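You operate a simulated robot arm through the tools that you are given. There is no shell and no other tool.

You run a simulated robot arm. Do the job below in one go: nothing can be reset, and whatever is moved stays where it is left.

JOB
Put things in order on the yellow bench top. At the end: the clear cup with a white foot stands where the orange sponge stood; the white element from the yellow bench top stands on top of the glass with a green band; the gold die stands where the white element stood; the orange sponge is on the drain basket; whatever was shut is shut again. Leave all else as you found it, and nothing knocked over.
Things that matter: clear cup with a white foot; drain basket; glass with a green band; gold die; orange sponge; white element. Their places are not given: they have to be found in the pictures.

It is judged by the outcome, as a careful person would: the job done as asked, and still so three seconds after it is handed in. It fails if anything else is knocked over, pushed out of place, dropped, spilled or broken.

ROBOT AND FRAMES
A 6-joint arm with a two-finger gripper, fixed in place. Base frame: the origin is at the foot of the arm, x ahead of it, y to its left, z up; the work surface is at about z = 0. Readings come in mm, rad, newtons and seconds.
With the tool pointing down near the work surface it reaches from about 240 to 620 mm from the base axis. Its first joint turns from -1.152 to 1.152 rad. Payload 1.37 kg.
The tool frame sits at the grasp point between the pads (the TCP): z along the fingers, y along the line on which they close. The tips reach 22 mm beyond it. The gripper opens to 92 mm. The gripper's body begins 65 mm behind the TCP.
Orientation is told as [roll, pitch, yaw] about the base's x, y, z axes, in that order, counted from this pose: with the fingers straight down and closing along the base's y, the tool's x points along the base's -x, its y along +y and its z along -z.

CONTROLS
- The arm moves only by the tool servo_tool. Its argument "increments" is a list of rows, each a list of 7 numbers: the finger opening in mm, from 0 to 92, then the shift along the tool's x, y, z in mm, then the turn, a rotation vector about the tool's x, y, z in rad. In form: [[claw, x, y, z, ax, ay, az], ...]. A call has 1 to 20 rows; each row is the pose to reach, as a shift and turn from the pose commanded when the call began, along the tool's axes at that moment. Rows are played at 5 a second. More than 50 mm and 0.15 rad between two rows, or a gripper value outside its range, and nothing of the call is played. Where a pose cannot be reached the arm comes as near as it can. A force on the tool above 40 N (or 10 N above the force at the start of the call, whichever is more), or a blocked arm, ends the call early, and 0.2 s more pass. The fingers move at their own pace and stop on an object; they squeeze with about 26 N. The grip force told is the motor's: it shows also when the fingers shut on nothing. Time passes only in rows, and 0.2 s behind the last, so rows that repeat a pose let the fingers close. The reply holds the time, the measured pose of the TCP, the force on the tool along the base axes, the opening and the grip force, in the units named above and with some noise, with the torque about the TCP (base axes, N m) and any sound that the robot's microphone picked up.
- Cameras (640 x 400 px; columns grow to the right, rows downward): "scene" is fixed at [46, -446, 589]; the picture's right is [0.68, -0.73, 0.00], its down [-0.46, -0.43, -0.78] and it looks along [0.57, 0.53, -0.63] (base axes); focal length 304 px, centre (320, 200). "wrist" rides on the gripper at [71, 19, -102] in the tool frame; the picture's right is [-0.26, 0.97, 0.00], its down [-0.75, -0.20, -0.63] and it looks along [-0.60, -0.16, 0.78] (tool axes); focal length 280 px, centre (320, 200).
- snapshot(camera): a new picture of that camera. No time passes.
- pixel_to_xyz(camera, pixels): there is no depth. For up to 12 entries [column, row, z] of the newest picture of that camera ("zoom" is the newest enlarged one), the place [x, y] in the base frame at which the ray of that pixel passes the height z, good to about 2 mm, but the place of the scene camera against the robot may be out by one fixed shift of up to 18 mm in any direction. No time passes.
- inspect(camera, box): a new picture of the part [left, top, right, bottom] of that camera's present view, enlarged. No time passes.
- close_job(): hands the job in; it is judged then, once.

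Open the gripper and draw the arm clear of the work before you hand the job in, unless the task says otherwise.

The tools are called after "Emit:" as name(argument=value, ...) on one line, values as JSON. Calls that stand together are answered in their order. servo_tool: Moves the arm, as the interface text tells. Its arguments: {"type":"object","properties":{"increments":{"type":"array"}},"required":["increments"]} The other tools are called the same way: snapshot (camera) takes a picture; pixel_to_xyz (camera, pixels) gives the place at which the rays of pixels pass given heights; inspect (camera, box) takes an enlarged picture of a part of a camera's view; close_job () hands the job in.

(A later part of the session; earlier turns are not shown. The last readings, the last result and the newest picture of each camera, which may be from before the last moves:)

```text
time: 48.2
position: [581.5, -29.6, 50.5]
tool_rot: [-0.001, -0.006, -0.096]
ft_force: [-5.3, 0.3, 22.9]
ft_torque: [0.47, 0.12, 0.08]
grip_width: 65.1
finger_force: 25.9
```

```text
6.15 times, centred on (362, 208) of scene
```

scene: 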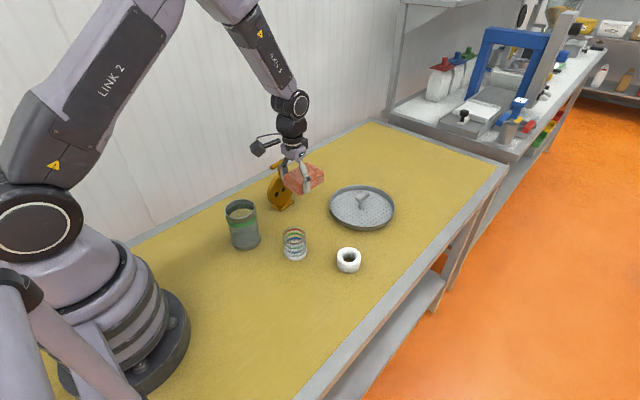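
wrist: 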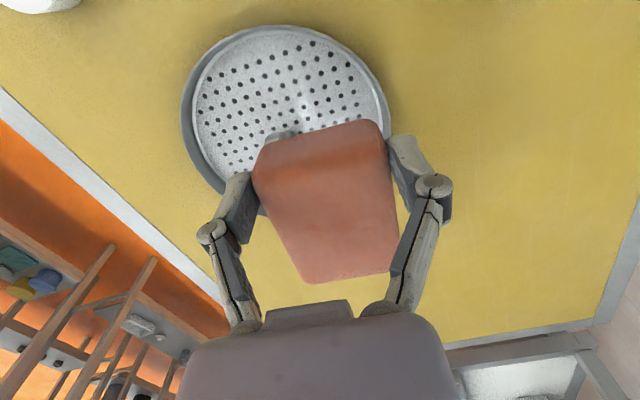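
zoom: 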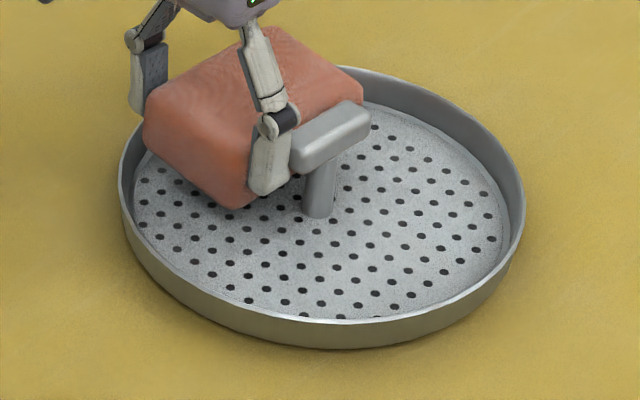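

Contact comes at the same height wherever I put it, so the sponge's support is at about z=18. With the sponge pressing on it I gently drag the basket back by about (-1,+4.5) mm to its first place.

Emit:
servo_tool(increments=[[40, 0.5, 1.5, 0, 0, 0, 0], [40, 1, 3, 0, 0, 0, 0], [40, 1.4, 4.4, 0, 0, 0, 0], [40, 1.4, 4.4, 0, 0, 0, 0]])

Emit:
inspect(camera="scene", box=[320, 175, 405, 240])

```text
time: 49.2
position: [580.9, -24.1, 49.5]
tool_rot: [0.0, -0.003, -0.095]
ft_force: [4.2, -6.3, 18.1]
ft_torque: [0.38, -0.31, -0.22]
grip_width: 65.5
finger_force: 26.0
```

```text
6.15 times, centred on (362, 208) of scene
```

zoom: 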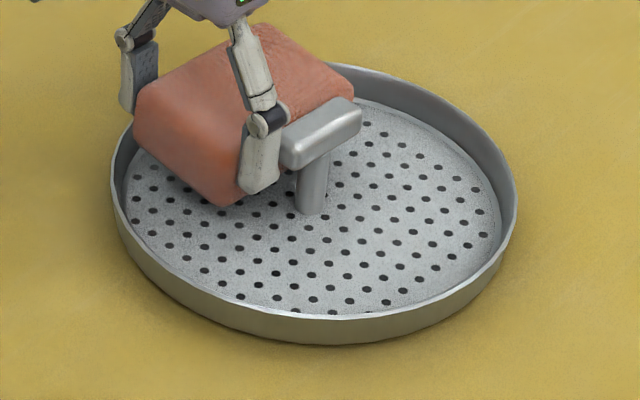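

The basket is back in its first place (rim edges at 111 and 517, as at the start). I open the fingers a little to let the sponge settle.

Emit:
servo_tool(increments=[[68, 0, 0, 0, 0, 0, 0], [72, 0, 0, 0, 0, 0, 0], [74, 0, 0, 0, 0, 0, 0]])

Emit:
inspect(camera="scene", box=[320, 175, 405, 240])

Emit:
snapshot(camera="wrist")

```text
time: 50.0
position: [578.7, -23.9, 48.5]
tool_rot: [0.0, -0.003, -0.095]
ft_force: [-1.0, 0.0, 0.9]
ft_torque: [0.03, -0.03, -0.01]
grip_width: 74.1
finger_force: 0.0
```

```text
6.15 times, centred on (362, 208) of scene
```

zoom: 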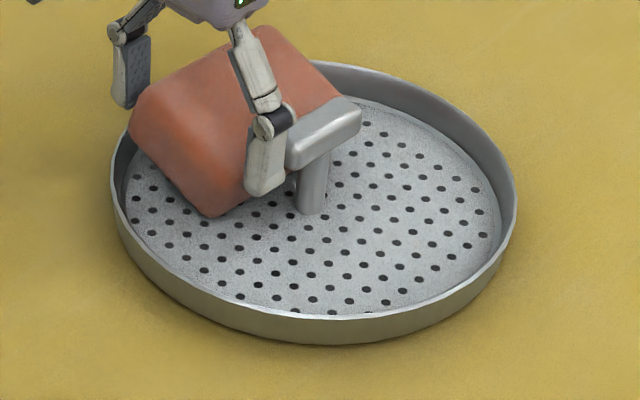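

```text
taken
```

wrist: 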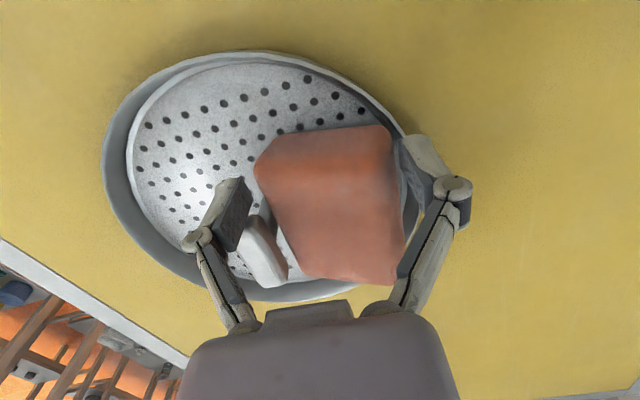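

On release the sponge's inner edge settled onto the floor with its outer edge leaning on the rim. I raise the arm straight up and look at how it rests.

Emit:
servo_tool(increments=[[74, 0, 0, -10, 0, 0, 0], [74, 0, 0, -40, 0, 0, 0], [74, 0, 0, -80, 0, 0, 0], [74, 0, 0, -120, 0, 0, 0], [74, 0, 0, -120, 0, 0, 0]])

Emit:
inspect(camera="scene", box=[320, 175, 405, 240])

Emit:
snapshot(camera="wrist")

```text
time: 51.2
position: [579.0, -23.1, 168.7]
tool_rot: [0.001, 0.0, -0.096]
ft_force: [0.2, 0.7, -0.2]
ft_torque: [-0.01, 0.0, -0.01]
grip_width: 73.8
finger_force: 0.1
```

```text
6.15 times, centred on (362, 208) of scene
```

zoom: 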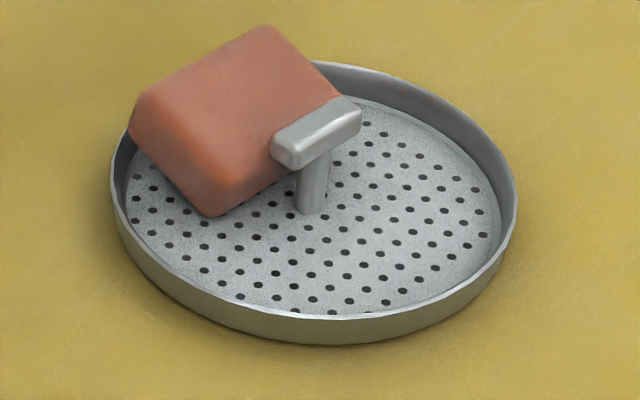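

```text
taken
```

wrist: 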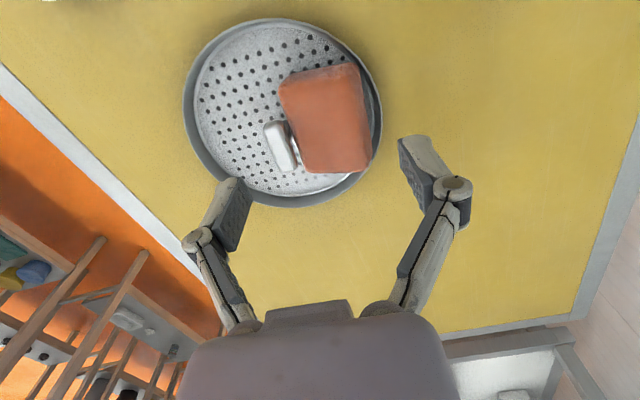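

The sponge lies in the left half of the basket at (325,118). I enlarge the wrist view to see how it sits on the rim.

Emit:
inspect(camera="wrist", box=[175, 10, 395, 215])

Emit:
inspect(camera="wrist", box=[260, 50, 390, 180])

```text
1.95 times, centred on (285, 112) of wrist
```

zoom: 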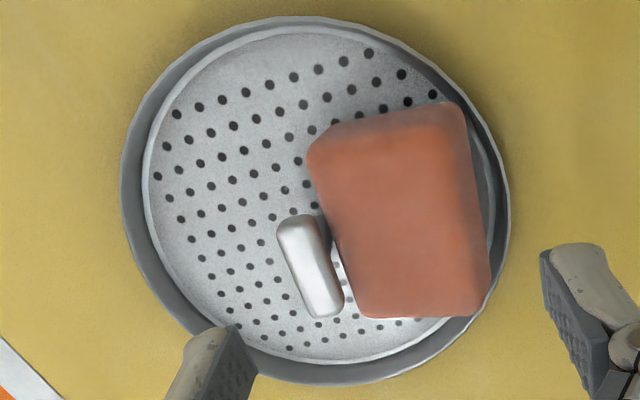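

```text
3.08 times, centred on (325, 115) of wrist
```

zoom: 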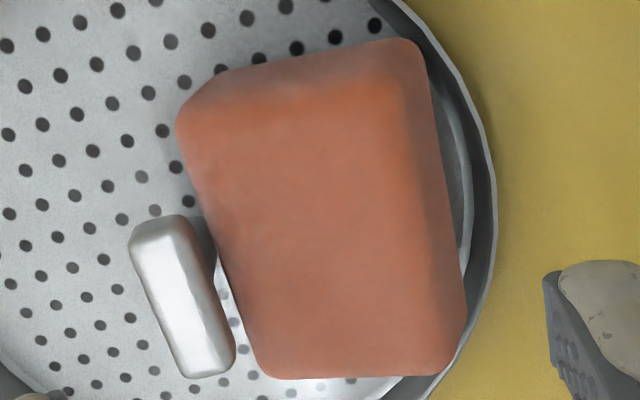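

The far outer corner (lower right) rides on the rim while the near corner has room. I take rays on the sponge's corners, bar and rim to plan a small nudge.

Emit:
pixel_to_xyz(camera="zoom", pixels=[[195, 92, 5], [405, 42, 20], [262, 374, 28], [445, 372, 40], [466, 320, 40], [427, 60, 30], [470, 240, 18], [492, 240, 20], [165, 222, 45], [210, 372, 45], [235, 365, 45], [440, 50, 18]])

Emit:
pixel_to_xyz(camera="wrist", pixels=[[183, 110, 18], [245, 22, 0], [320, 32, 0], [381, 105, 18], [300, 208, 20], [220, 178, 20]])

```text
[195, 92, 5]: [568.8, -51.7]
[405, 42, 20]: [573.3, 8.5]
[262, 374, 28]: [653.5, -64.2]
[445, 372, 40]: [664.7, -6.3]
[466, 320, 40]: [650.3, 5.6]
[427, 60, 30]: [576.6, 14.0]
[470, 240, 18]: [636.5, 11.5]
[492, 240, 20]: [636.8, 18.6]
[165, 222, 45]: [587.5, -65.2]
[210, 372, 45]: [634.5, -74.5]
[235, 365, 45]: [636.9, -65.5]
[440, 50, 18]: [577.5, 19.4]
```

```text
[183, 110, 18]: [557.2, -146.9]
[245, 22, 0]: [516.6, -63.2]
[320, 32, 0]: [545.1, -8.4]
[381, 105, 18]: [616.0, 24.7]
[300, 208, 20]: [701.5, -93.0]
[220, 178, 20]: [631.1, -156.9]
```

I enlarge the sponge in the scene view to judge its tilt exactly.

Emit:
inspect(camera="scene", box=[325, 175, 375, 215])

```text
10.00 times, centred on (350, 195) of scene
```

zoom: 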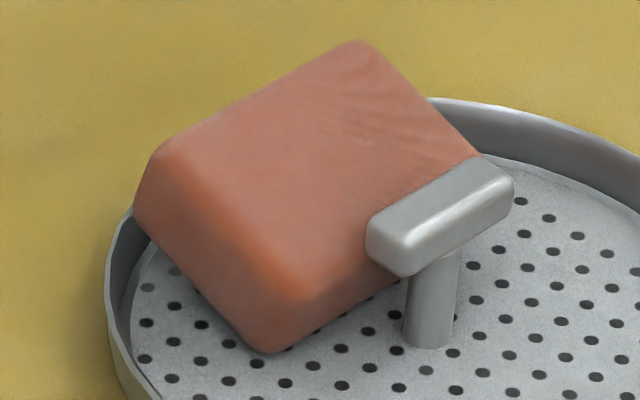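

The sponge leans stably inside the basket: inner edge on the floor, outer edge on the rim, and the basket is in its first place. I leave it and move back to look at the cup from TCP (300,-60,250).

Emit:
servo_tool(increments=[[80, 0, 0, -30, 0, 0, 0], [92, 39, -9, -50, 0, 0, -0.015], [92, 78, -18, -81, 0, 0, -0.03], [92, 117, -27, -81, 0, 0, -0.045], [92, 157, -36, -81, 0, 0, -0.06], [92, 196, -45, -81, 0, 0, -0.07], [92, 235, -54, -81, 0, 0, -0.08], [92, 274.2, -63.3, -81, 0, 0, -0.095], [92, 274.2, -63.3, -81, 0, 0, -0.095]])

Emit:
snapshot(camera="wrist")

Emit:
snapshot(camera="scene")

```text
refused: row 3 steps farther than a row can; nothing moved
```

```text
taken
```

wrist: 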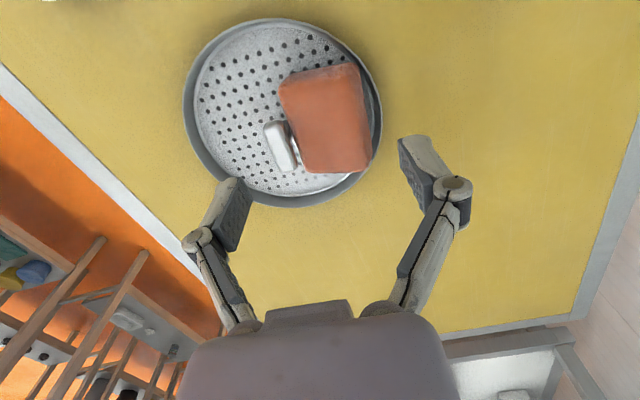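

```text
taken
```

scene: 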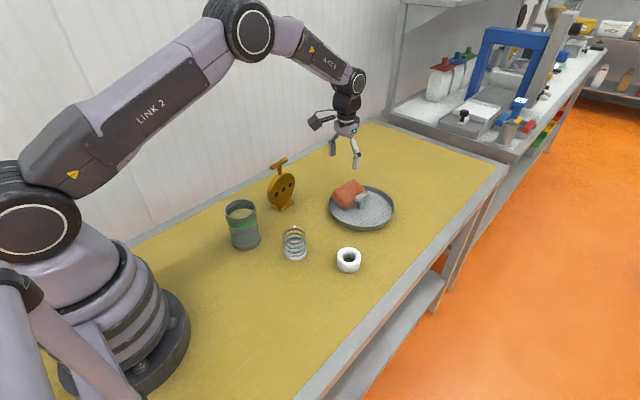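

The last call was refused for too large a step, so nothing moved. Before going on I want a flat side view of the tilted sponge, so I draw back to about (440,-30,160) and pitch the camera up.

Emit:
servo_tool(increments=[[80, 27.5, -4, 2, 0, -0.1, -0.019], [80, 55, -8, 4, 0, -0.2, -0.038], [80, 82.6, -12, 5, 0, -0.3, -0.057], [80, 110, -16, 7, 0, -0.4, -0.076], [80, 137.7, -20.2, 9, 0, -0.5, -0.095], [80, 137.7, -20.2, 9, 0, -0.5, -0.095]])

Emit:
snapshot(camera="wrist")

```text
time: 52.6
position: [438.0, -29.5, 158.1]
tool_rot: [-0.028, -0.502, 0.008]
ft_force: [-0.3, -0.3, 0.5]
ft_torque: [0.02, 0.01, 0.01]
grip_width: 80.1
finger_force: 0.1
```

```text
taken
```

wrist: 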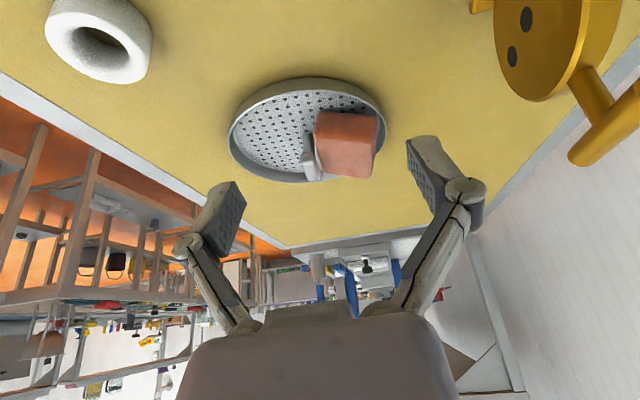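

The basket and sponge show in profile at (305,130), upside down in this view. I enlarge.

Emit:
inspect(camera="wrist", box=[220, 70, 395, 195])

Emit:
inspect(camera="wrist", box=[290, 85, 395, 195])

```text
3.20 times, centred on (308, 132) of wrist
```

zoom: 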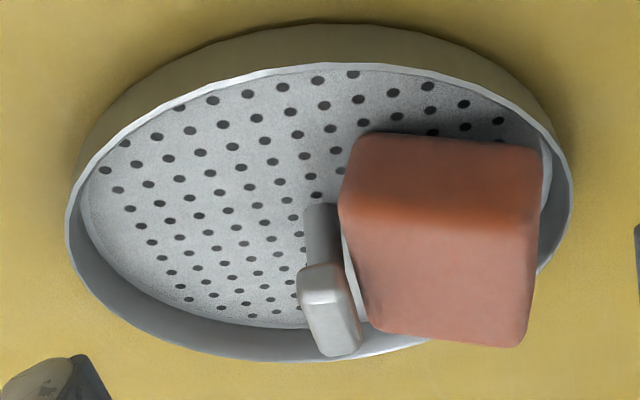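

```text
3.64 times, centred on (342, 140) of wrist
```

zoom: 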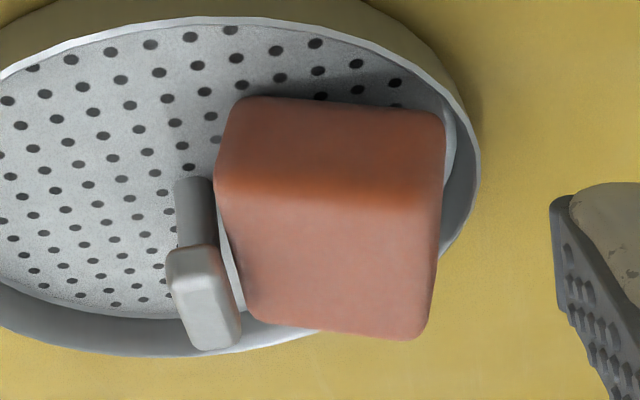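

The sponge lies with only about a 10° lean, one edge on the basket's sloping wall; that is fine. I now return the tool to vertical at about (300,-60,250) to look at the cup.

Emit:
servo_tool(increments=[[92, 15.4, -6, -29, -0.005, 0.1, 0], [92, 30.8, -12, -58, -0.01, 0.2, 0], [92, 46.3, -18, -88, -0.014, 0.3, 0], [92, 61.7, -24, -117, -0.019, 0.4, 0], [92, 77.1, -30, -146.9, -0.024, 0.5, 0], [92, 77.1, -30, -146.9, -0.024, 0.5, 0]])

Emit:
snapshot(camera="wrist")

```text
time: 54.0
position: [302.0, -58.7, 250.2]
tool_rot: [0.0, 0.001, 0.001]
ft_force: [0.0, -0.7, 0.3]
ft_torque: [0.02, 0.02, 0.01]
grip_width: 91.9
finger_force: 0.0
out of reach, approached as far as the arm can: row 2
```

```text
taken
```

wrist: 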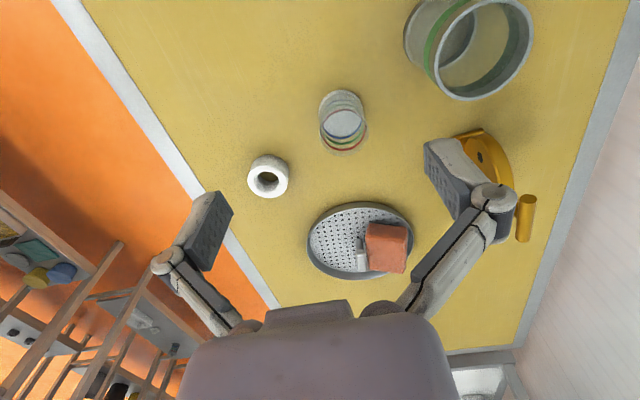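

The pose is right and the cup shows at (343,122). I enlarge the cup and take rays at its foot and mouth.

Emit:
inspect(camera="wrist", box=[305, 80, 385, 165])

Emit:
inspect(camera="scene", box=[270, 215, 320, 270])

```text
4.71 times, centred on (345, 122) of wrist
```

zoom: 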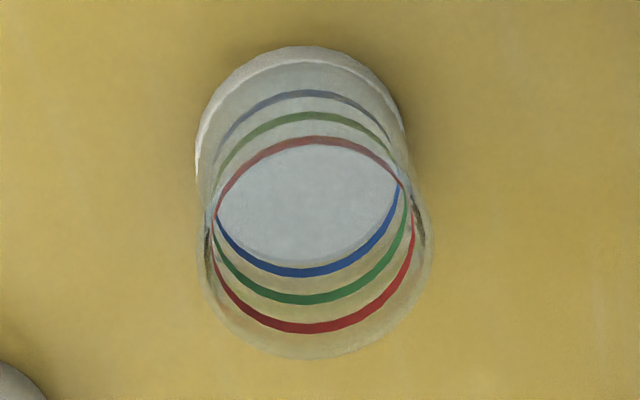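

```text
7.27 times, centred on (295, 242) of scene
```

zoom: 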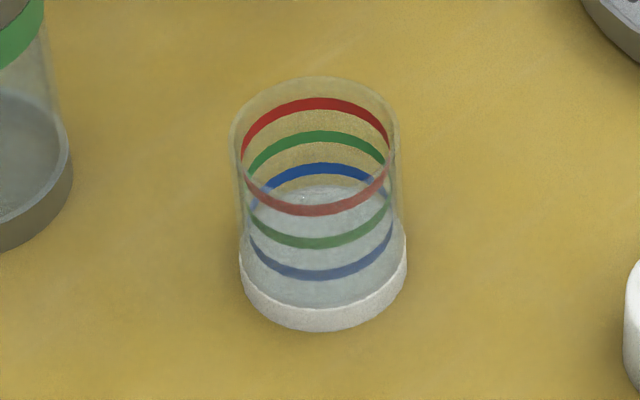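

I take rays for the foot (z≈3) and the mouth at the presumed height.

Emit:
inspect(camera="wrist", box=[305, 80, 385, 165])

Emit:
pixel_to_xyz(camera="zoom", pixels=[[297, 47, 0], [196, 160, 5], [407, 130, 5], [302, 150, 5], [316, 250, 70], [199, 262, 70], [433, 240, 70], [318, 358, 70], [316, 250, 60], [316, 250, 80]])

Emit:
pixel_to_xyz(camera="scene", pixels=[[295.4, 250.6, 0], [294.2, 230, 70], [294.2, 230, 60]])

```text
4.71 times, centred on (345, 122) of wrist
```

zoom: 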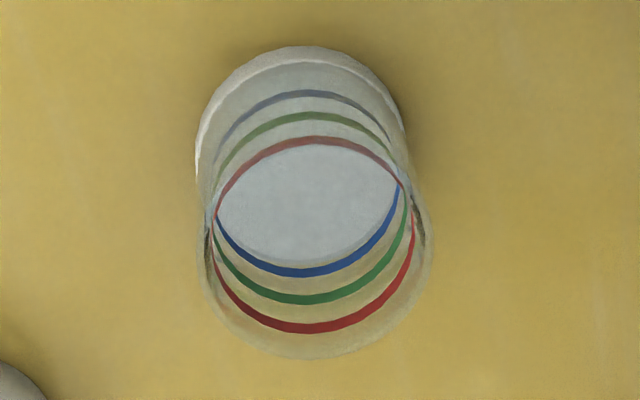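

```text
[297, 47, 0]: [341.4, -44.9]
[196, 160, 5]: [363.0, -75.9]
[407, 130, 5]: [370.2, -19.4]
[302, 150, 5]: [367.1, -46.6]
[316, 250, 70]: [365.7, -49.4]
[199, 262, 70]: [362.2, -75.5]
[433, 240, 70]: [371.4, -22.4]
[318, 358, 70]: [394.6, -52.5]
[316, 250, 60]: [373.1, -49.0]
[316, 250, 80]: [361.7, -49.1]
```

```text
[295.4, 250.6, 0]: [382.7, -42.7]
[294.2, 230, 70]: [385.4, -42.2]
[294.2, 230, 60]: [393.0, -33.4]
```

The cup's centre comes out at about (368,-49.5), diameter 57 mm, height near 70 mm. I move above it to TCP (368,-49.5,150).

Emit:
servo_tool(increments=[[92, -22, 3, 33, 0, 0, 0], [92, -44, 6, 66, 0, 0, 0], [92, -66, 9.2, 100, 0, 0, 0], [92, -66, 9.2, 100, 0, 0, 0]])

Emit:
snapshot(camera="wrist")

```text
time: 55.0
position: [365.8, -48.9, 150.9]
tool_rot: [-0.003, -0.002, -0.001]
ft_force: [-0.3, -0.1, -0.9]
ft_torque: [0.0, -0.01, -0.03]
grip_width: 92.1
finger_force: 0.0
```

```text
taken
```

wrist: 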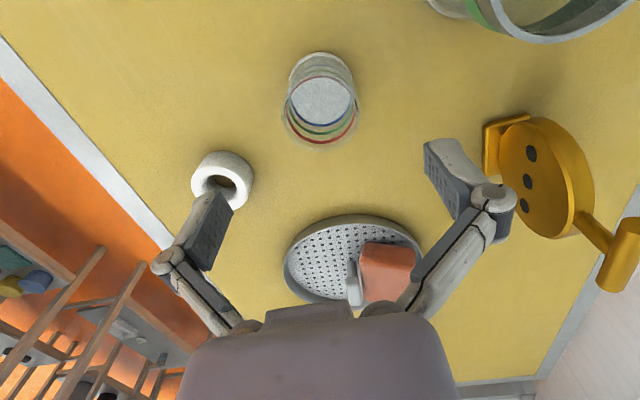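

The cup is at (322,98), just where a cup under the TCP should be. I enlarge it to refine the centre.

Emit:
inspect(camera="wrist", box=[270, 45, 380, 150])

Emit:
pixel_to_xyz(camera="wrist", pixels=[[321, 52, 0], [289, 88, 5], [354, 78, 5], [284, 118, 67], [362, 106, 67], [325, 147, 67], [321, 110, 67], [321, 110, 72]])

```text
3.81 times, centred on (325, 98) of wrist
```

zoom: 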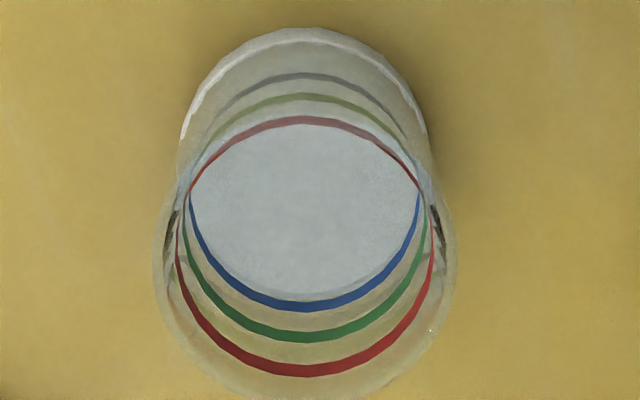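

```text
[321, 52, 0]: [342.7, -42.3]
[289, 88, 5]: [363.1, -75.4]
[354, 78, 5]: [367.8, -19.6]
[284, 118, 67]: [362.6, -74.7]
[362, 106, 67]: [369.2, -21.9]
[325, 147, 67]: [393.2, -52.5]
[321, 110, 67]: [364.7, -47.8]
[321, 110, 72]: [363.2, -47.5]
```

The refined cup centre is about (367,-48). I lower to TCP z≈38 with open fingers, shifting 1.2 mm to +y.

Emit:
servo_tool(increments=[[92, 0, 1.2, 40, 0, 0, 0], [92, 0, 1.2, 80, 0, 0, 0], [92, 0, 1.2, 105, 0, 0, 0], [92, 0, 1.2, 112.5, 0, 0, 0], [92, 0, 1.2, 112.5, 0, 0, 0]])

Emit:
snapshot(camera="wrist")

Emit:
inspect(camera="scene", box=[255, 200, 345, 275])

```text
time: 56.2
position: [369.2, -46.2, 39.1]
tool_rot: [-0.002, -0.002, -0.002]
ft_force: [0.2, 0.0, 0.0]
ft_torque: [-0.03, 0.01, 0.0]
grip_width: 92.1
finger_force: 0.0
```

```text
taken
```

wrist: 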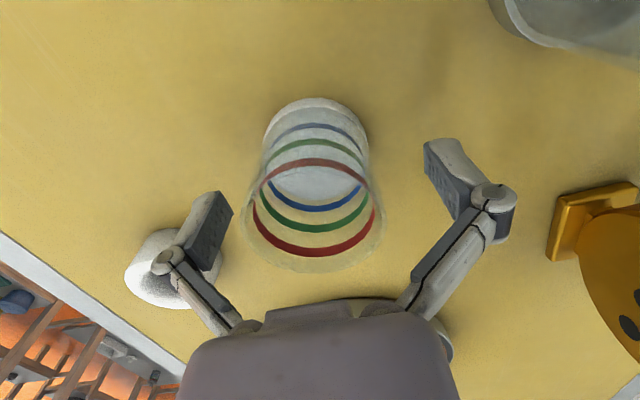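

```text
5.33 times, centred on (300, 238) of scene
```

zoom: 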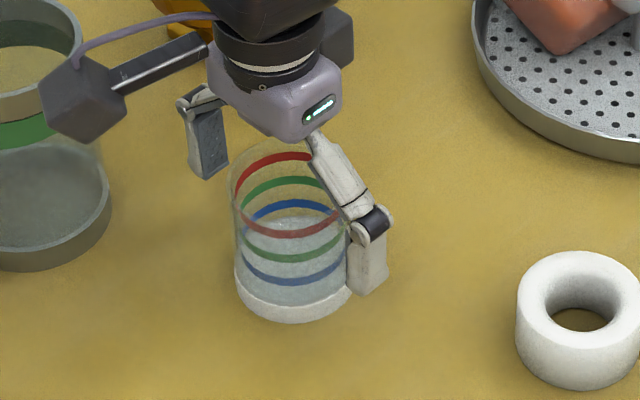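

The cup stands between the pads, about 2 mm off to -y. I shift 2 mm to -y and close slowly.

Emit:
servo_tool(increments=[[92, 0, -2, 0, 0, 0, 0], [80, 0, -2, 0, 0, 0, 0], [68, 0, -2, 0, 0, 0, 0], [60, 0, -2, 0, 0, 0, 0], [50, 0, -2, 0, 0, 0, 0], [45, 0, -2, 0, 0, 0, 0], [45, 0, -2, 0, 0, 0, 0]])

Emit:
snapshot(camera="wrist")

```text
time: 57.8
position: [368.1, -50.1, 39.1]
tool_rot: [-0.002, 0.0, -0.002]
ft_force: [-0.1, 0.4, 4.4]
ft_torque: [0.01, 0.04, -0.04]
grip_width: 54.3
finger_force: 26.2
```

```text
taken
```

wrist: 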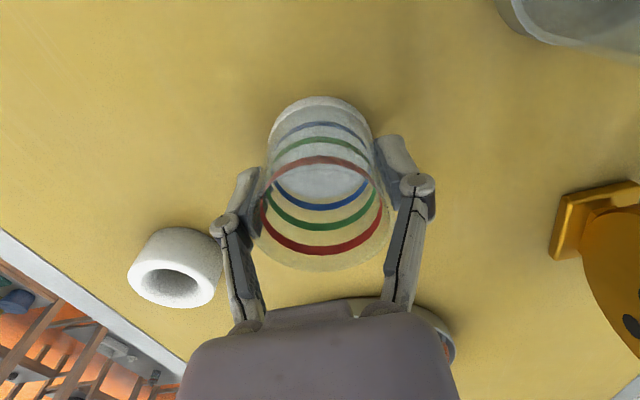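

The cup is held at 54.3 mm. I lift it straight up to z≈150.

Emit:
servo_tool(increments=[[45, 0, 0, -5, 0, 0, 0], [45, 0, 0, -15, 0, 0, 0], [45, 0, 0, -45, 0, 0, 0], [45, 0, 0, -80, 0, 0, 0], [45, 0, 0, -111, 0, 0, 0], [45, 0, 0, -111, 0, 0, 0]])

Emit:
snapshot(camera="scene")

```text
time: 59.2
position: [366.7, -49.8, 151.5]
tool_rot: [0.0, -0.003, 0.0]
ft_force: [0.5, -0.3, -0.5]
ft_torque: [0.01, -0.01, 0.0]
grip_width: 54.2
finger_force: 26.4
```

```text
taken
```

scene: 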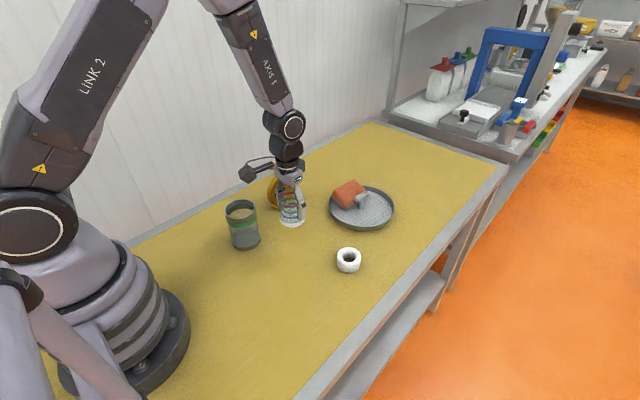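

The cup is lifted upright. I carry it at this height to (230,-190.5), where the sponge stood.

Emit:
servo_tool(increments=[[45, 27.5, -28.1, 0, 0, 0, 0], [45, 55, -56.2, 0, 0, 0, 0], [45, 82.5, -84.3, 0, 0, 0, 0], [45, 110, -112.4, 0, 0, 0, 0], [45, 137.5, -140.5, 0, 0, 0, 0], [45, 137.5, -140.5, 0, 0, 0, 0]])

Emit:
servo_tool(increments=[[45, 0, 0, 30, 0, 0, 0], [45, 0, 0, 65, 0, 0, 0], [45, 0, 0, 90, 0, 0, 0], [45, 0, 0, 104, 0, 0, 0], [45, 0, 0, 108, 0, 0, 0]])

```text
time: 60.6
position: [226.1, -189.6, 149.5]
tool_rot: [-0.002, -0.001, 0.003]
ft_force: [0.3, 0.7, 0.5]
ft_torque: [-0.03, -0.01, -0.02]
grip_width: 54.2
finger_force: 25.8
```

```text
time: 61.8
position: [229.5, -190.1, 42.2]
tool_rot: [-0.002, -0.003, 0.0]
ft_force: [0.8, 0.5, -1.1]
ft_torque: [-0.01, -0.06, 0.03]
grip_width: 54.0
finger_force: 26.1
```

The cup is about 3 mm above the bench at (229.5,-190). I lower the last millimetres.

Emit:
servo_tool(increments=[[45, 0, 0, 1, 0, 0, 0], [45, 0, 0, 2, 0, 0, 0], [45, 0, 0, 3, 0, 0, 0]])

```text
time: 62.6
position: [229.1, -190.1, 39.9]
tool_rot: [-0.001, -0.001, -0.001]
ft_force: [-0.4, -0.2, 2.5]
ft_torque: [0.07, -0.01, 0.0]
grip_width: 54.4
finger_force: 26.5
```

A light contact of 2.5 N shows the cup stands on the bench. I open the fingers slowly and rise.

Emit:
servo_tool(increments=[[58, 0, 0, 0, 0, 0, 0], [64, 0, 0, 0, 0, 0, 0], [74, 0, 0, 0, 0, 0, 0], [86, 0, 0, 0, 0, 0, 0], [90, 0, 0, 0, 0, 0, 0], [90, 0, 0, -20, 0, 0, 0], [90, 0, 0, -60, 0, 0, 0], [90, 0, 0, -105, 0, 0, 0], [90, 0, 0, -150, 0, 0, 0]])

Emit:
snapshot(camera="scene")

Emit:
snapshot(camera="wrist")

```text
time: 64.6
position: [227.6, -191.2, 187.6]
tool_rot: [0.002, 0.0, 0.002]
ft_force: [-0.1, -0.1, -0.2]
ft_torque: [0.02, 0.02, 0.01]
grip_width: 90.0
finger_force: 0.1
```

```text
taken
```

scene: 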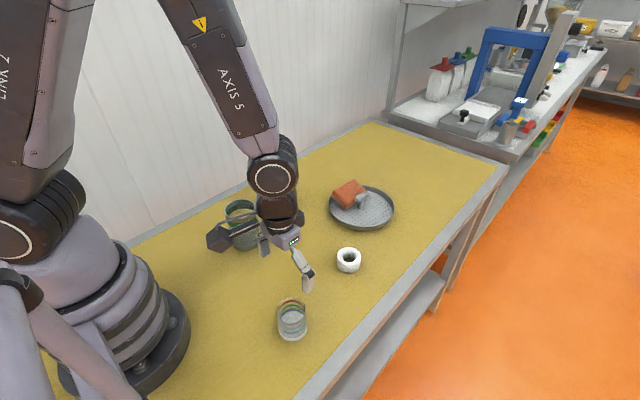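

```text
taken
```

wrist: 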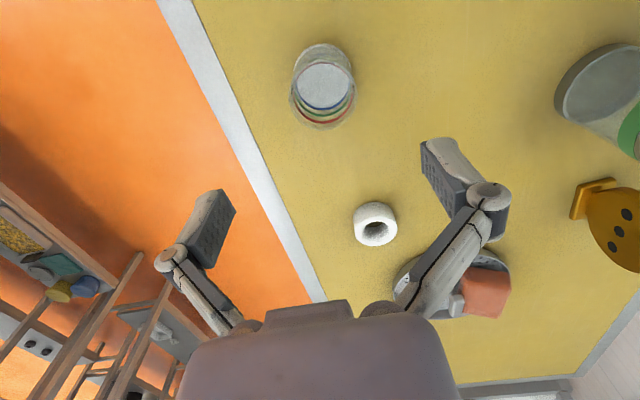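

The cup stands upright at the sponge's old place. Next I move above the white ring near (428,-168) to measure it.

Emit:
servo_tool(increments=[[90, -40, 4.5, 0, 0, 0, 0], [90, -80, 9, 0, 0, 0, 0], [90, -120, 13.5, 0, 0, 0, 0], [90, -160, 18, 0, 0, 0, 0], [90, -198.5, 22.5, 0, 0, 0, 0], [90, -198.5, 22.5, 10, 0, 0, 0], [90, -198.5, 22.5, 10, 0, 0, 0]])

Emit:
snapshot(camera="wrist")

Emit:
snapshot(camera="scene")

```text
time: 66.2
position: [428.8, -166.7, 179.7]
tool_rot: [0.002, -0.002, -0.001]
ft_force: [-1.1, 0.0, -0.3]
ft_torque: [0.03, -0.04, -0.01]
grip_width: 89.8
finger_force: 0.1
```

```text
taken
```

wrist: 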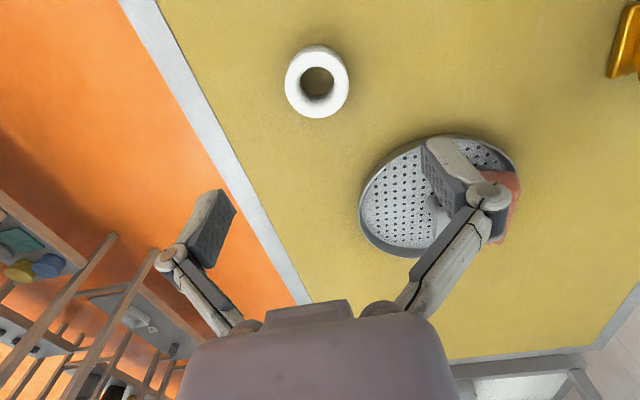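

```text
taken
```

scene: 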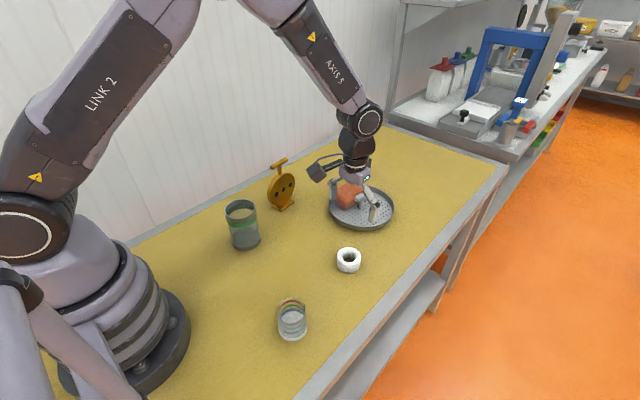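

The ring is at (317,82). I enlarge it and take rays on its edges at top and bottom heights.

Emit:
inspect(camera="wrist", box=[275, 35, 360, 125])

Emit:
inspect(camera="scene", box=[325, 235, 370, 280])

Emit:
pixel_to_xyz(camera="wrist", pixels=[[317, 45, 0], [286, 85, 30], [348, 82, 30], [317, 118, 30], [317, 84, 30], [317, 82, 0], [286, 85, 25], [348, 82, 25], [317, 118, 25], [317, 84, 25]])

```text
4.44 times, centred on (318, 80) of wrist
```

zoom: 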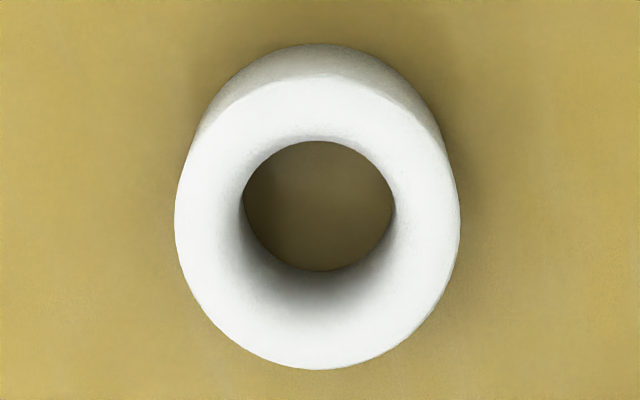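

```text
8.89 times, centred on (348, 258) of scene
```

zoom: 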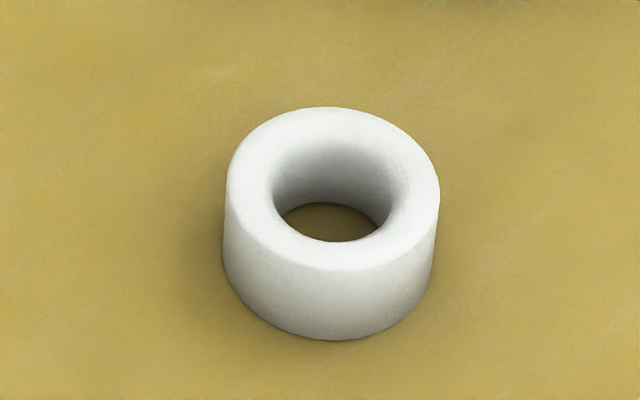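

```text
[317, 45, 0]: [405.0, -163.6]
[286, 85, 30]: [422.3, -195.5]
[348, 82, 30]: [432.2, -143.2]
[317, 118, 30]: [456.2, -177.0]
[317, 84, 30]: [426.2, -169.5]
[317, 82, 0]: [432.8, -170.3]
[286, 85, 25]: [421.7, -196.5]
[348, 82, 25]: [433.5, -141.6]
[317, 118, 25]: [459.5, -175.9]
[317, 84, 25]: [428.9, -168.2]
```

The ring is about 55 mm wide and 24 mm high, centred at (429,-169). I shift 2.5 mm to -y and lower to TCP z≈32.

Emit:
servo_tool(increments=[[90, 0, -2.3, 45, 0, 0, 0], [90, 0, -2.3, 90, 0, 0, 0], [90, 0, -2.3, 130, 0, 0, 0], [90, 0, -2.3, 148, 0, 0, 0], [90, 0, -2.3, 148, 0, 0, 0]])

Emit:
snapshot(camera="wrist")

```text
time: 67.4
position: [428.7, -168.4, 30.2]
tool_rot: [0.001, -0.002, -0.001]
ft_force: [0.9, -0.3, 0.3]
ft_torque: [-0.02, -0.01, 0.0]
grip_width: 90.2
finger_force: 0.1
```

```text
taken
```

wrist: 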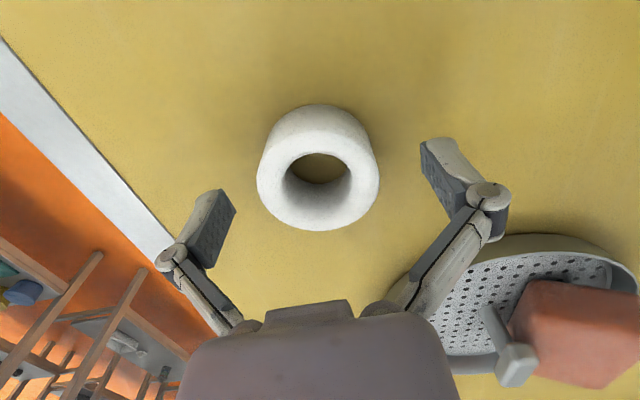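

The ring is centred between the fingers at column 318. I close on it.

Emit:
servo_tool(increments=[[80, 0, 0, 0, 0, 0, 0], [68, 0, 0, 0, 0, 0, 0], [60, 0, 0, 0, 0, 0, 0], [52, 0, 0, 0, 0, 0, 0], [45, 0, 0, 0, 0, 0, 0], [45, 0, 0, 0, 0, 0, 0]])

Emit:
snapshot(camera="wrist")

```text
time: 68.8
position: [428.4, -168.8, 32.1]
tool_rot: [-0.002, -0.003, 0.0]
ft_force: [-0.7, -1.2, 6.7]
ft_torque: [0.01, 0.09, 0.04]
grip_width: 55.3
finger_force: 25.6
```

```text
taken
```

wrist: 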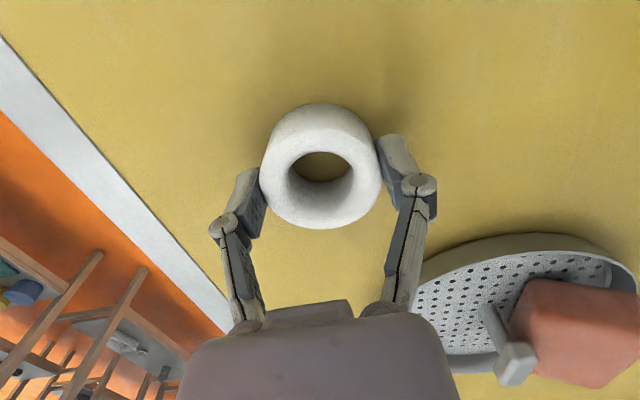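

The ring is held at 55.3 mm; its old place is (428.5,-169). I lift it and move to (260,-30,200), from where the glass can be seen beside the held ring.

Emit:
servo_tool(increments=[[45, 0, 0, -10, 0, 0, 0], [45, 0, 0, -50, 0, 0, 0], [45, 0, 0, -95, 0, 0, 0], [45, 0, 0, -140, 0, 0, 0], [45, 0, 0, -168, 0, 0, 0], [45, 34, 28, -168, 0, 0, 0], [45, 68, 56, -168, 0, 0, 0], [45, 102, 84, -168, 0, 0, 0], [45, 136, 112, -168, 0, 0, 0], [45, 168, 139, -168, 0, 0, 0], [45, 168, 139, -168, 0, 0, 0]])

Emit:
snapshot(camera="wrist")

Emit:
snapshot(camera="scene")

```text
time: 71.2
position: [258.8, -31.8, 198.9]
tool_rot: [-0.002, -0.001, 0.0]
ft_force: [-0.7, 0.4, -0.3]
ft_torque: [-0.01, -0.02, 0.0]
grip_width: 55.4
finger_force: 26.1
```

```text
taken
```

wrist: 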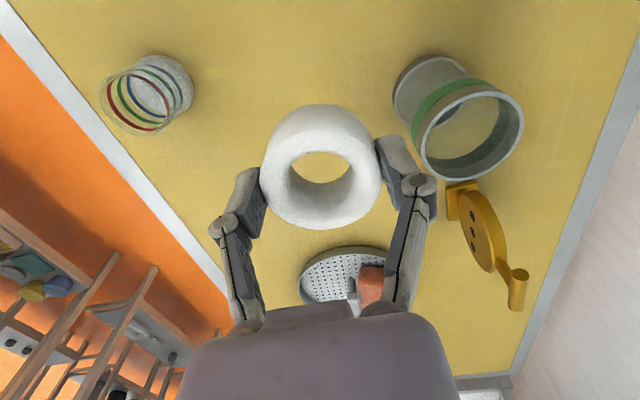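

```text
taken
```

scene: 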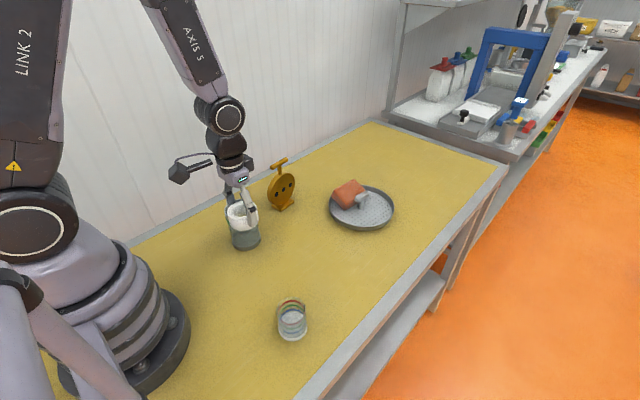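

The glass shows clearly at (462,120). I enlarge its mouth, looking for any cover, and take rays on rim and foot.

Emit:
inspect(camera="wrist", box=[385, 45, 535, 190])

Emit:
pixel_to_xyz(camera="zoom", pixels=[[320, 200, 100], [320, 200, 104]])

```text
2.76 times, centred on (460, 118) of wrist
```

zoom: 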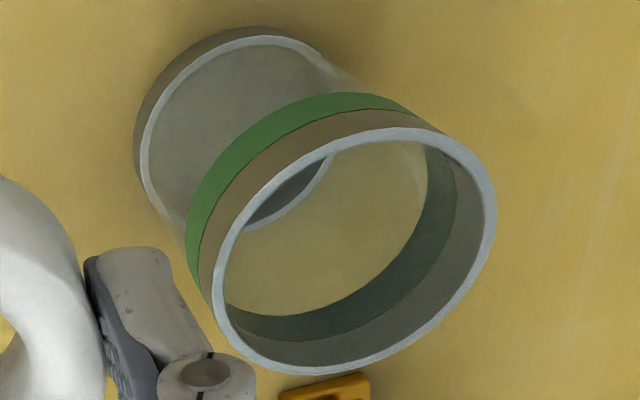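

```text
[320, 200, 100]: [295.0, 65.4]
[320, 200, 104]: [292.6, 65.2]
```

The mouth is open: wall inside and bench through the wall are plain to see. I take rays on the rim to fix its centre and widths.

Emit:
pixel_to_xyz(camera="zoom", pixels=[[355, 250, 104], [213, 285, 104], [497, 205, 104], [395, 127, 104], [310, 373, 104], [225, 283, 104], [484, 210, 104], [355, 250, 98], [355, 250, 110], [140, 150, 0], [230, 27, 0], [330, 60, 5]])

```text
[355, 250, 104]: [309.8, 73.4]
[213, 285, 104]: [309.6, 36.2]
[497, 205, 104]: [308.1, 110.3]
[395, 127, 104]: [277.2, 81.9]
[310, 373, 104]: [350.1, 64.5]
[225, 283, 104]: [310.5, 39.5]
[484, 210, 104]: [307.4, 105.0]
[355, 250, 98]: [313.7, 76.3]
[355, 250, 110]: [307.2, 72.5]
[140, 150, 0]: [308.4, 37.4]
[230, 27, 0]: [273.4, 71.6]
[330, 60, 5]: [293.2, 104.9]
```

Rim: centre about (310.5,72), outer width 74, inner 65.5, top z≈104; the 55 mm ring could drop in if centred. I first go above the centre and lower the ring gently to test whether anything holds it there.

Emit:
servo_tool(increments=[[45, -17, 34, 0, 0, 0, 0], [45, -34, 69, 0, 0, 0, 0], [45, -51, 103, 0, 0, 0, 0], [45, -51, 103, 25, 0, 0, 0], [45, -51, 103, 50, 0, 0, 0], [45, -51, 103, 56, 0, 0, 0], [45, -51, 103, 56, 0, 0, 0]])

Emit:
inspect(camera="scene", box=[205, 165, 285, 255])

Emit:
snapshot(camera="wrist")

```text
time: 72.8
position: [310.6, 71.7, 142.9]
tool_rot: [-0.001, -0.002, 0.0]
ft_force: [1.2, 0.2, -0.2]
ft_torque: [0.02, -0.01, 0.02]
grip_width: 55.2
finger_force: 25.8
```

```text
4.44 times, centred on (245, 210) of scene
```

zoom: 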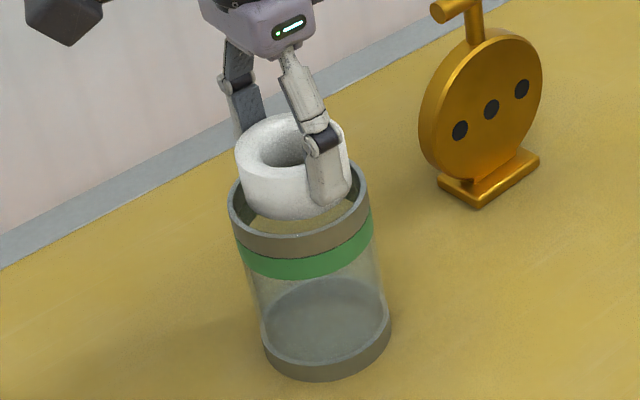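

```text
taken
```

wrist: 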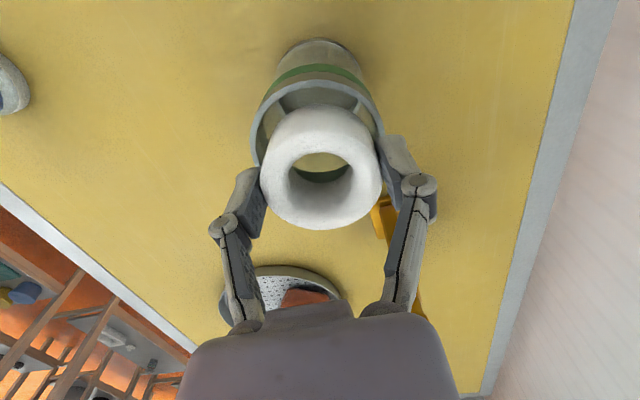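

The ring hangs centred over the mouth (rim columns 251–384, ring 260–382). I lower it 2 mm at a time by 10 mm and watch the force.

Emit:
servo_tool(increments=[[45, 0, 0, 2, 0, 0, 0], [45, 0, 0, 4, 0, 0, 0], [45, 0, 0, 6, 0, 0, 0], [45, 0, 0, 8, 0, 0, 0], [45, 0, 0, 9, 0, 0, 0], [45, 0, 0, 10, 0, 0, 0]])

Emit:
inspect(camera="scene", box=[205, 165, 285, 255])

```text
time: 74.2
position: [311.7, 73.7, 133.1]
tool_rot: [-0.001, -0.004, 0.002]
ft_force: [2.1, -5.7, 16.8]
ft_torque: [-0.14, -0.07, 0.02]
grip_width: 55.2
finger_force: 26.1
```

```text
4.44 times, centred on (245, 210) of scene
```

zoom: 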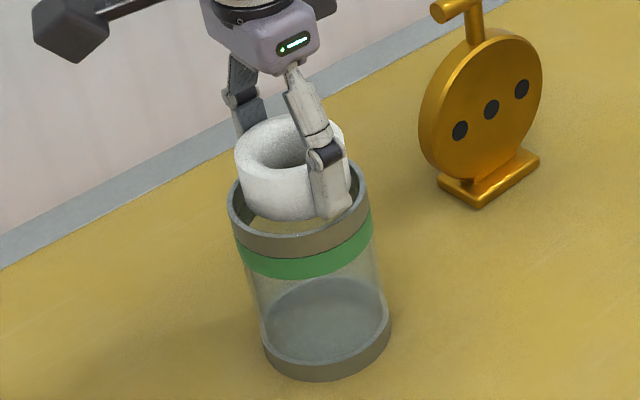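

The ring stayed in place (scene) while the gripper came down 10 mm, with 16.8 N centred under it: a clear cover carries it at about z=111. So the ring can stand centred; I ease off 2 mm and open slowly.

Emit:
servo_tool(increments=[[45, 0, 0, -1, 0, 0, 0], [45, 0, 0, -2, 0, 0, 0], [45, 0, 0, -2, 0, 0, 0]])

Emit:
inspect(camera="scene", box=[205, 165, 285, 255])

Emit:
inspect(camera="wrist", box=[230, 20, 420, 240])

```text
time: 75.0
position: [311.3, 72.3, 135.6]
tool_rot: [-0.002, -0.001, 0.0]
ft_force: [-0.4, -0.4, -0.6]
ft_torque: [-0.03, 0.0, 0.0]
grip_width: 55.5
finger_force: 25.7
```

```text
4.44 times, centred on (245, 210) of scene
```

zoom: 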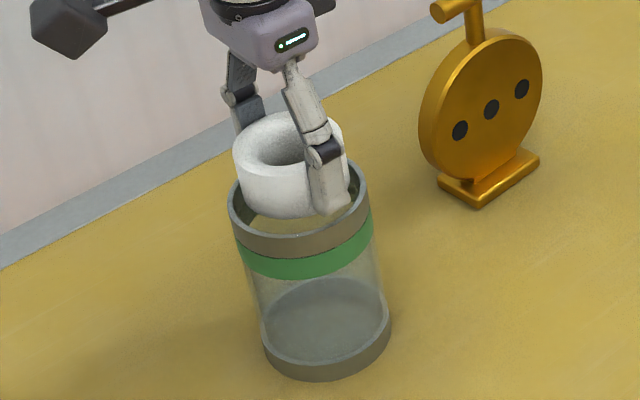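

```text
1.82 times, centred on (325, 130) of wrist
```

zoom: 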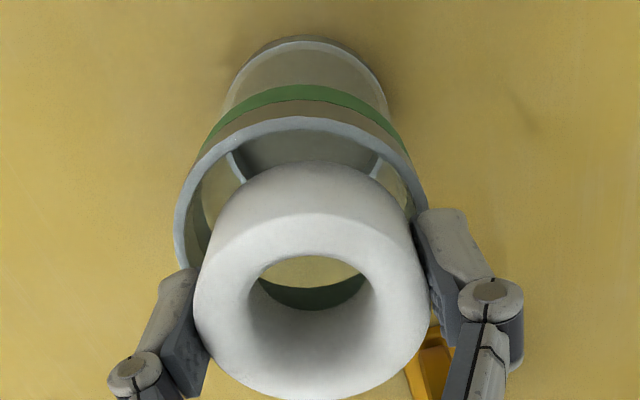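

The ring slid up in the grip as the cover bore it; both views say it is about 3–4 mm too far to +y. It is free now, so I shift 3.5 mm to -y and 1 mm to +x, then lower to a light touch.

Emit:
servo_tool(increments=[[45, -0.5, -1.7, -2, 0, 0, 0], [45, -1, -3.5, -2, 0, 0, 0], [45, -1, -3.5, 0, 0, 0, 0], [45, -1, -3.5, 1, 0, 0, 0], [45, -1, -3.5, 1.5, 0, 0, 0]])

Emit:
inspect(camera="scene", box=[205, 165, 285, 255])

Emit:
inspect(camera="wrist", box=[230, 20, 420, 240])

```text
time: 76.2
position: [312.5, 68.5, 133.2]
tool_rot: [-0.002, -0.002, 0.001]
ft_force: [-0.9, -0.1, -1.1]
ft_torque: [0.03, 0.0, 0.0]
grip_width: 55.4
finger_force: 25.9
```

```text
4.44 times, centred on (245, 210) of scene
```

zoom: 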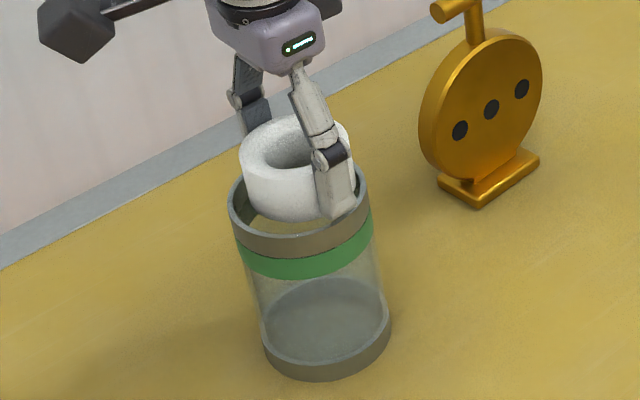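

```text
1.82 times, centred on (325, 130) of wrist
```

zoom: 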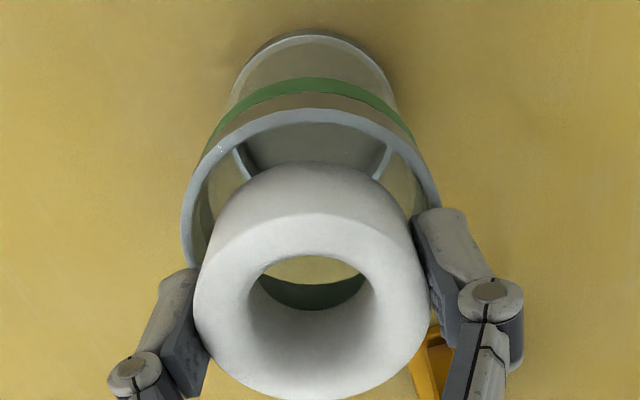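

The ring is now centred in both views, about 5 mm above the rim, which fits a clear cover on the glass. I lower by half millimetres to touch.

Emit:
servo_tool(increments=[[45, 0, 0, 0.5, 0, 0, 0], [45, 0, 0, 1, 0, 0, 0], [45, 0, 0, 1, 0, 0, 0]])

```text
time: 77.0
position: [312.1, 68.4, 133.2]
tool_rot: [0.0, -0.001, 0.002]
ft_force: [-2.3, 1.8, 14.1]
ft_torque: [0.15, 0.12, 0.03]
grip_width: 55.2
finger_force: 25.3
```

Contact again with 14 N, centred within a few mm. I ease 0.7 mm, then open the fingers slowly and rise.

Emit:
servo_tool(increments=[[45, 0, 0, -0.7, 0, 0, 0], [56, 0, 0, -0.7, 0, 0, 0], [58, 0, 0, -0.7, 0, 0, 0], [62, 0, 0, -0.7, 0, 0, 0], [68, 0, 0, -0.7, 0, 0, 0], [74, 0, 0, -0.7, 0, 0, 0]])

Emit:
inspect(camera="scene", box=[205, 165, 285, 255])

Emit:
inspect(camera="wrist", box=[230, 20, 420, 240])

```text
time: 78.4
position: [312.8, 69.2, 133.4]
tool_rot: [-0.002, -0.002, 0.0]
ft_force: [-0.5, -0.7, -0.6]
ft_torque: [-0.02, -0.01, -0.03]
grip_width: 74.0
finger_force: 0.2
```

```text
4.44 times, centred on (245, 210) of scene
```

zoom: 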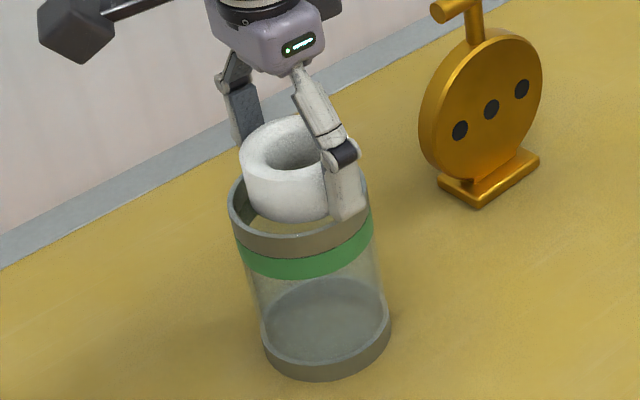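

```text
1.82 times, centred on (325, 130) of wrist
```

zoom: 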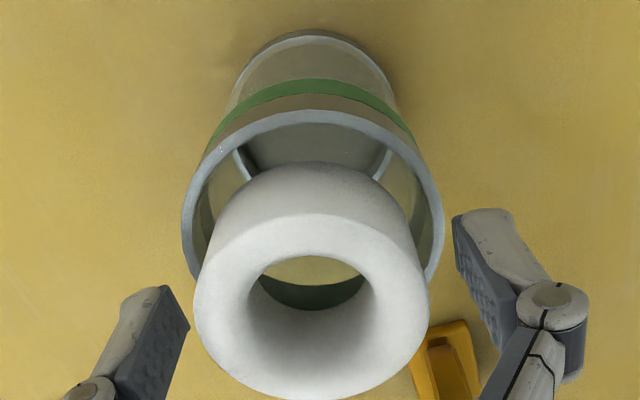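

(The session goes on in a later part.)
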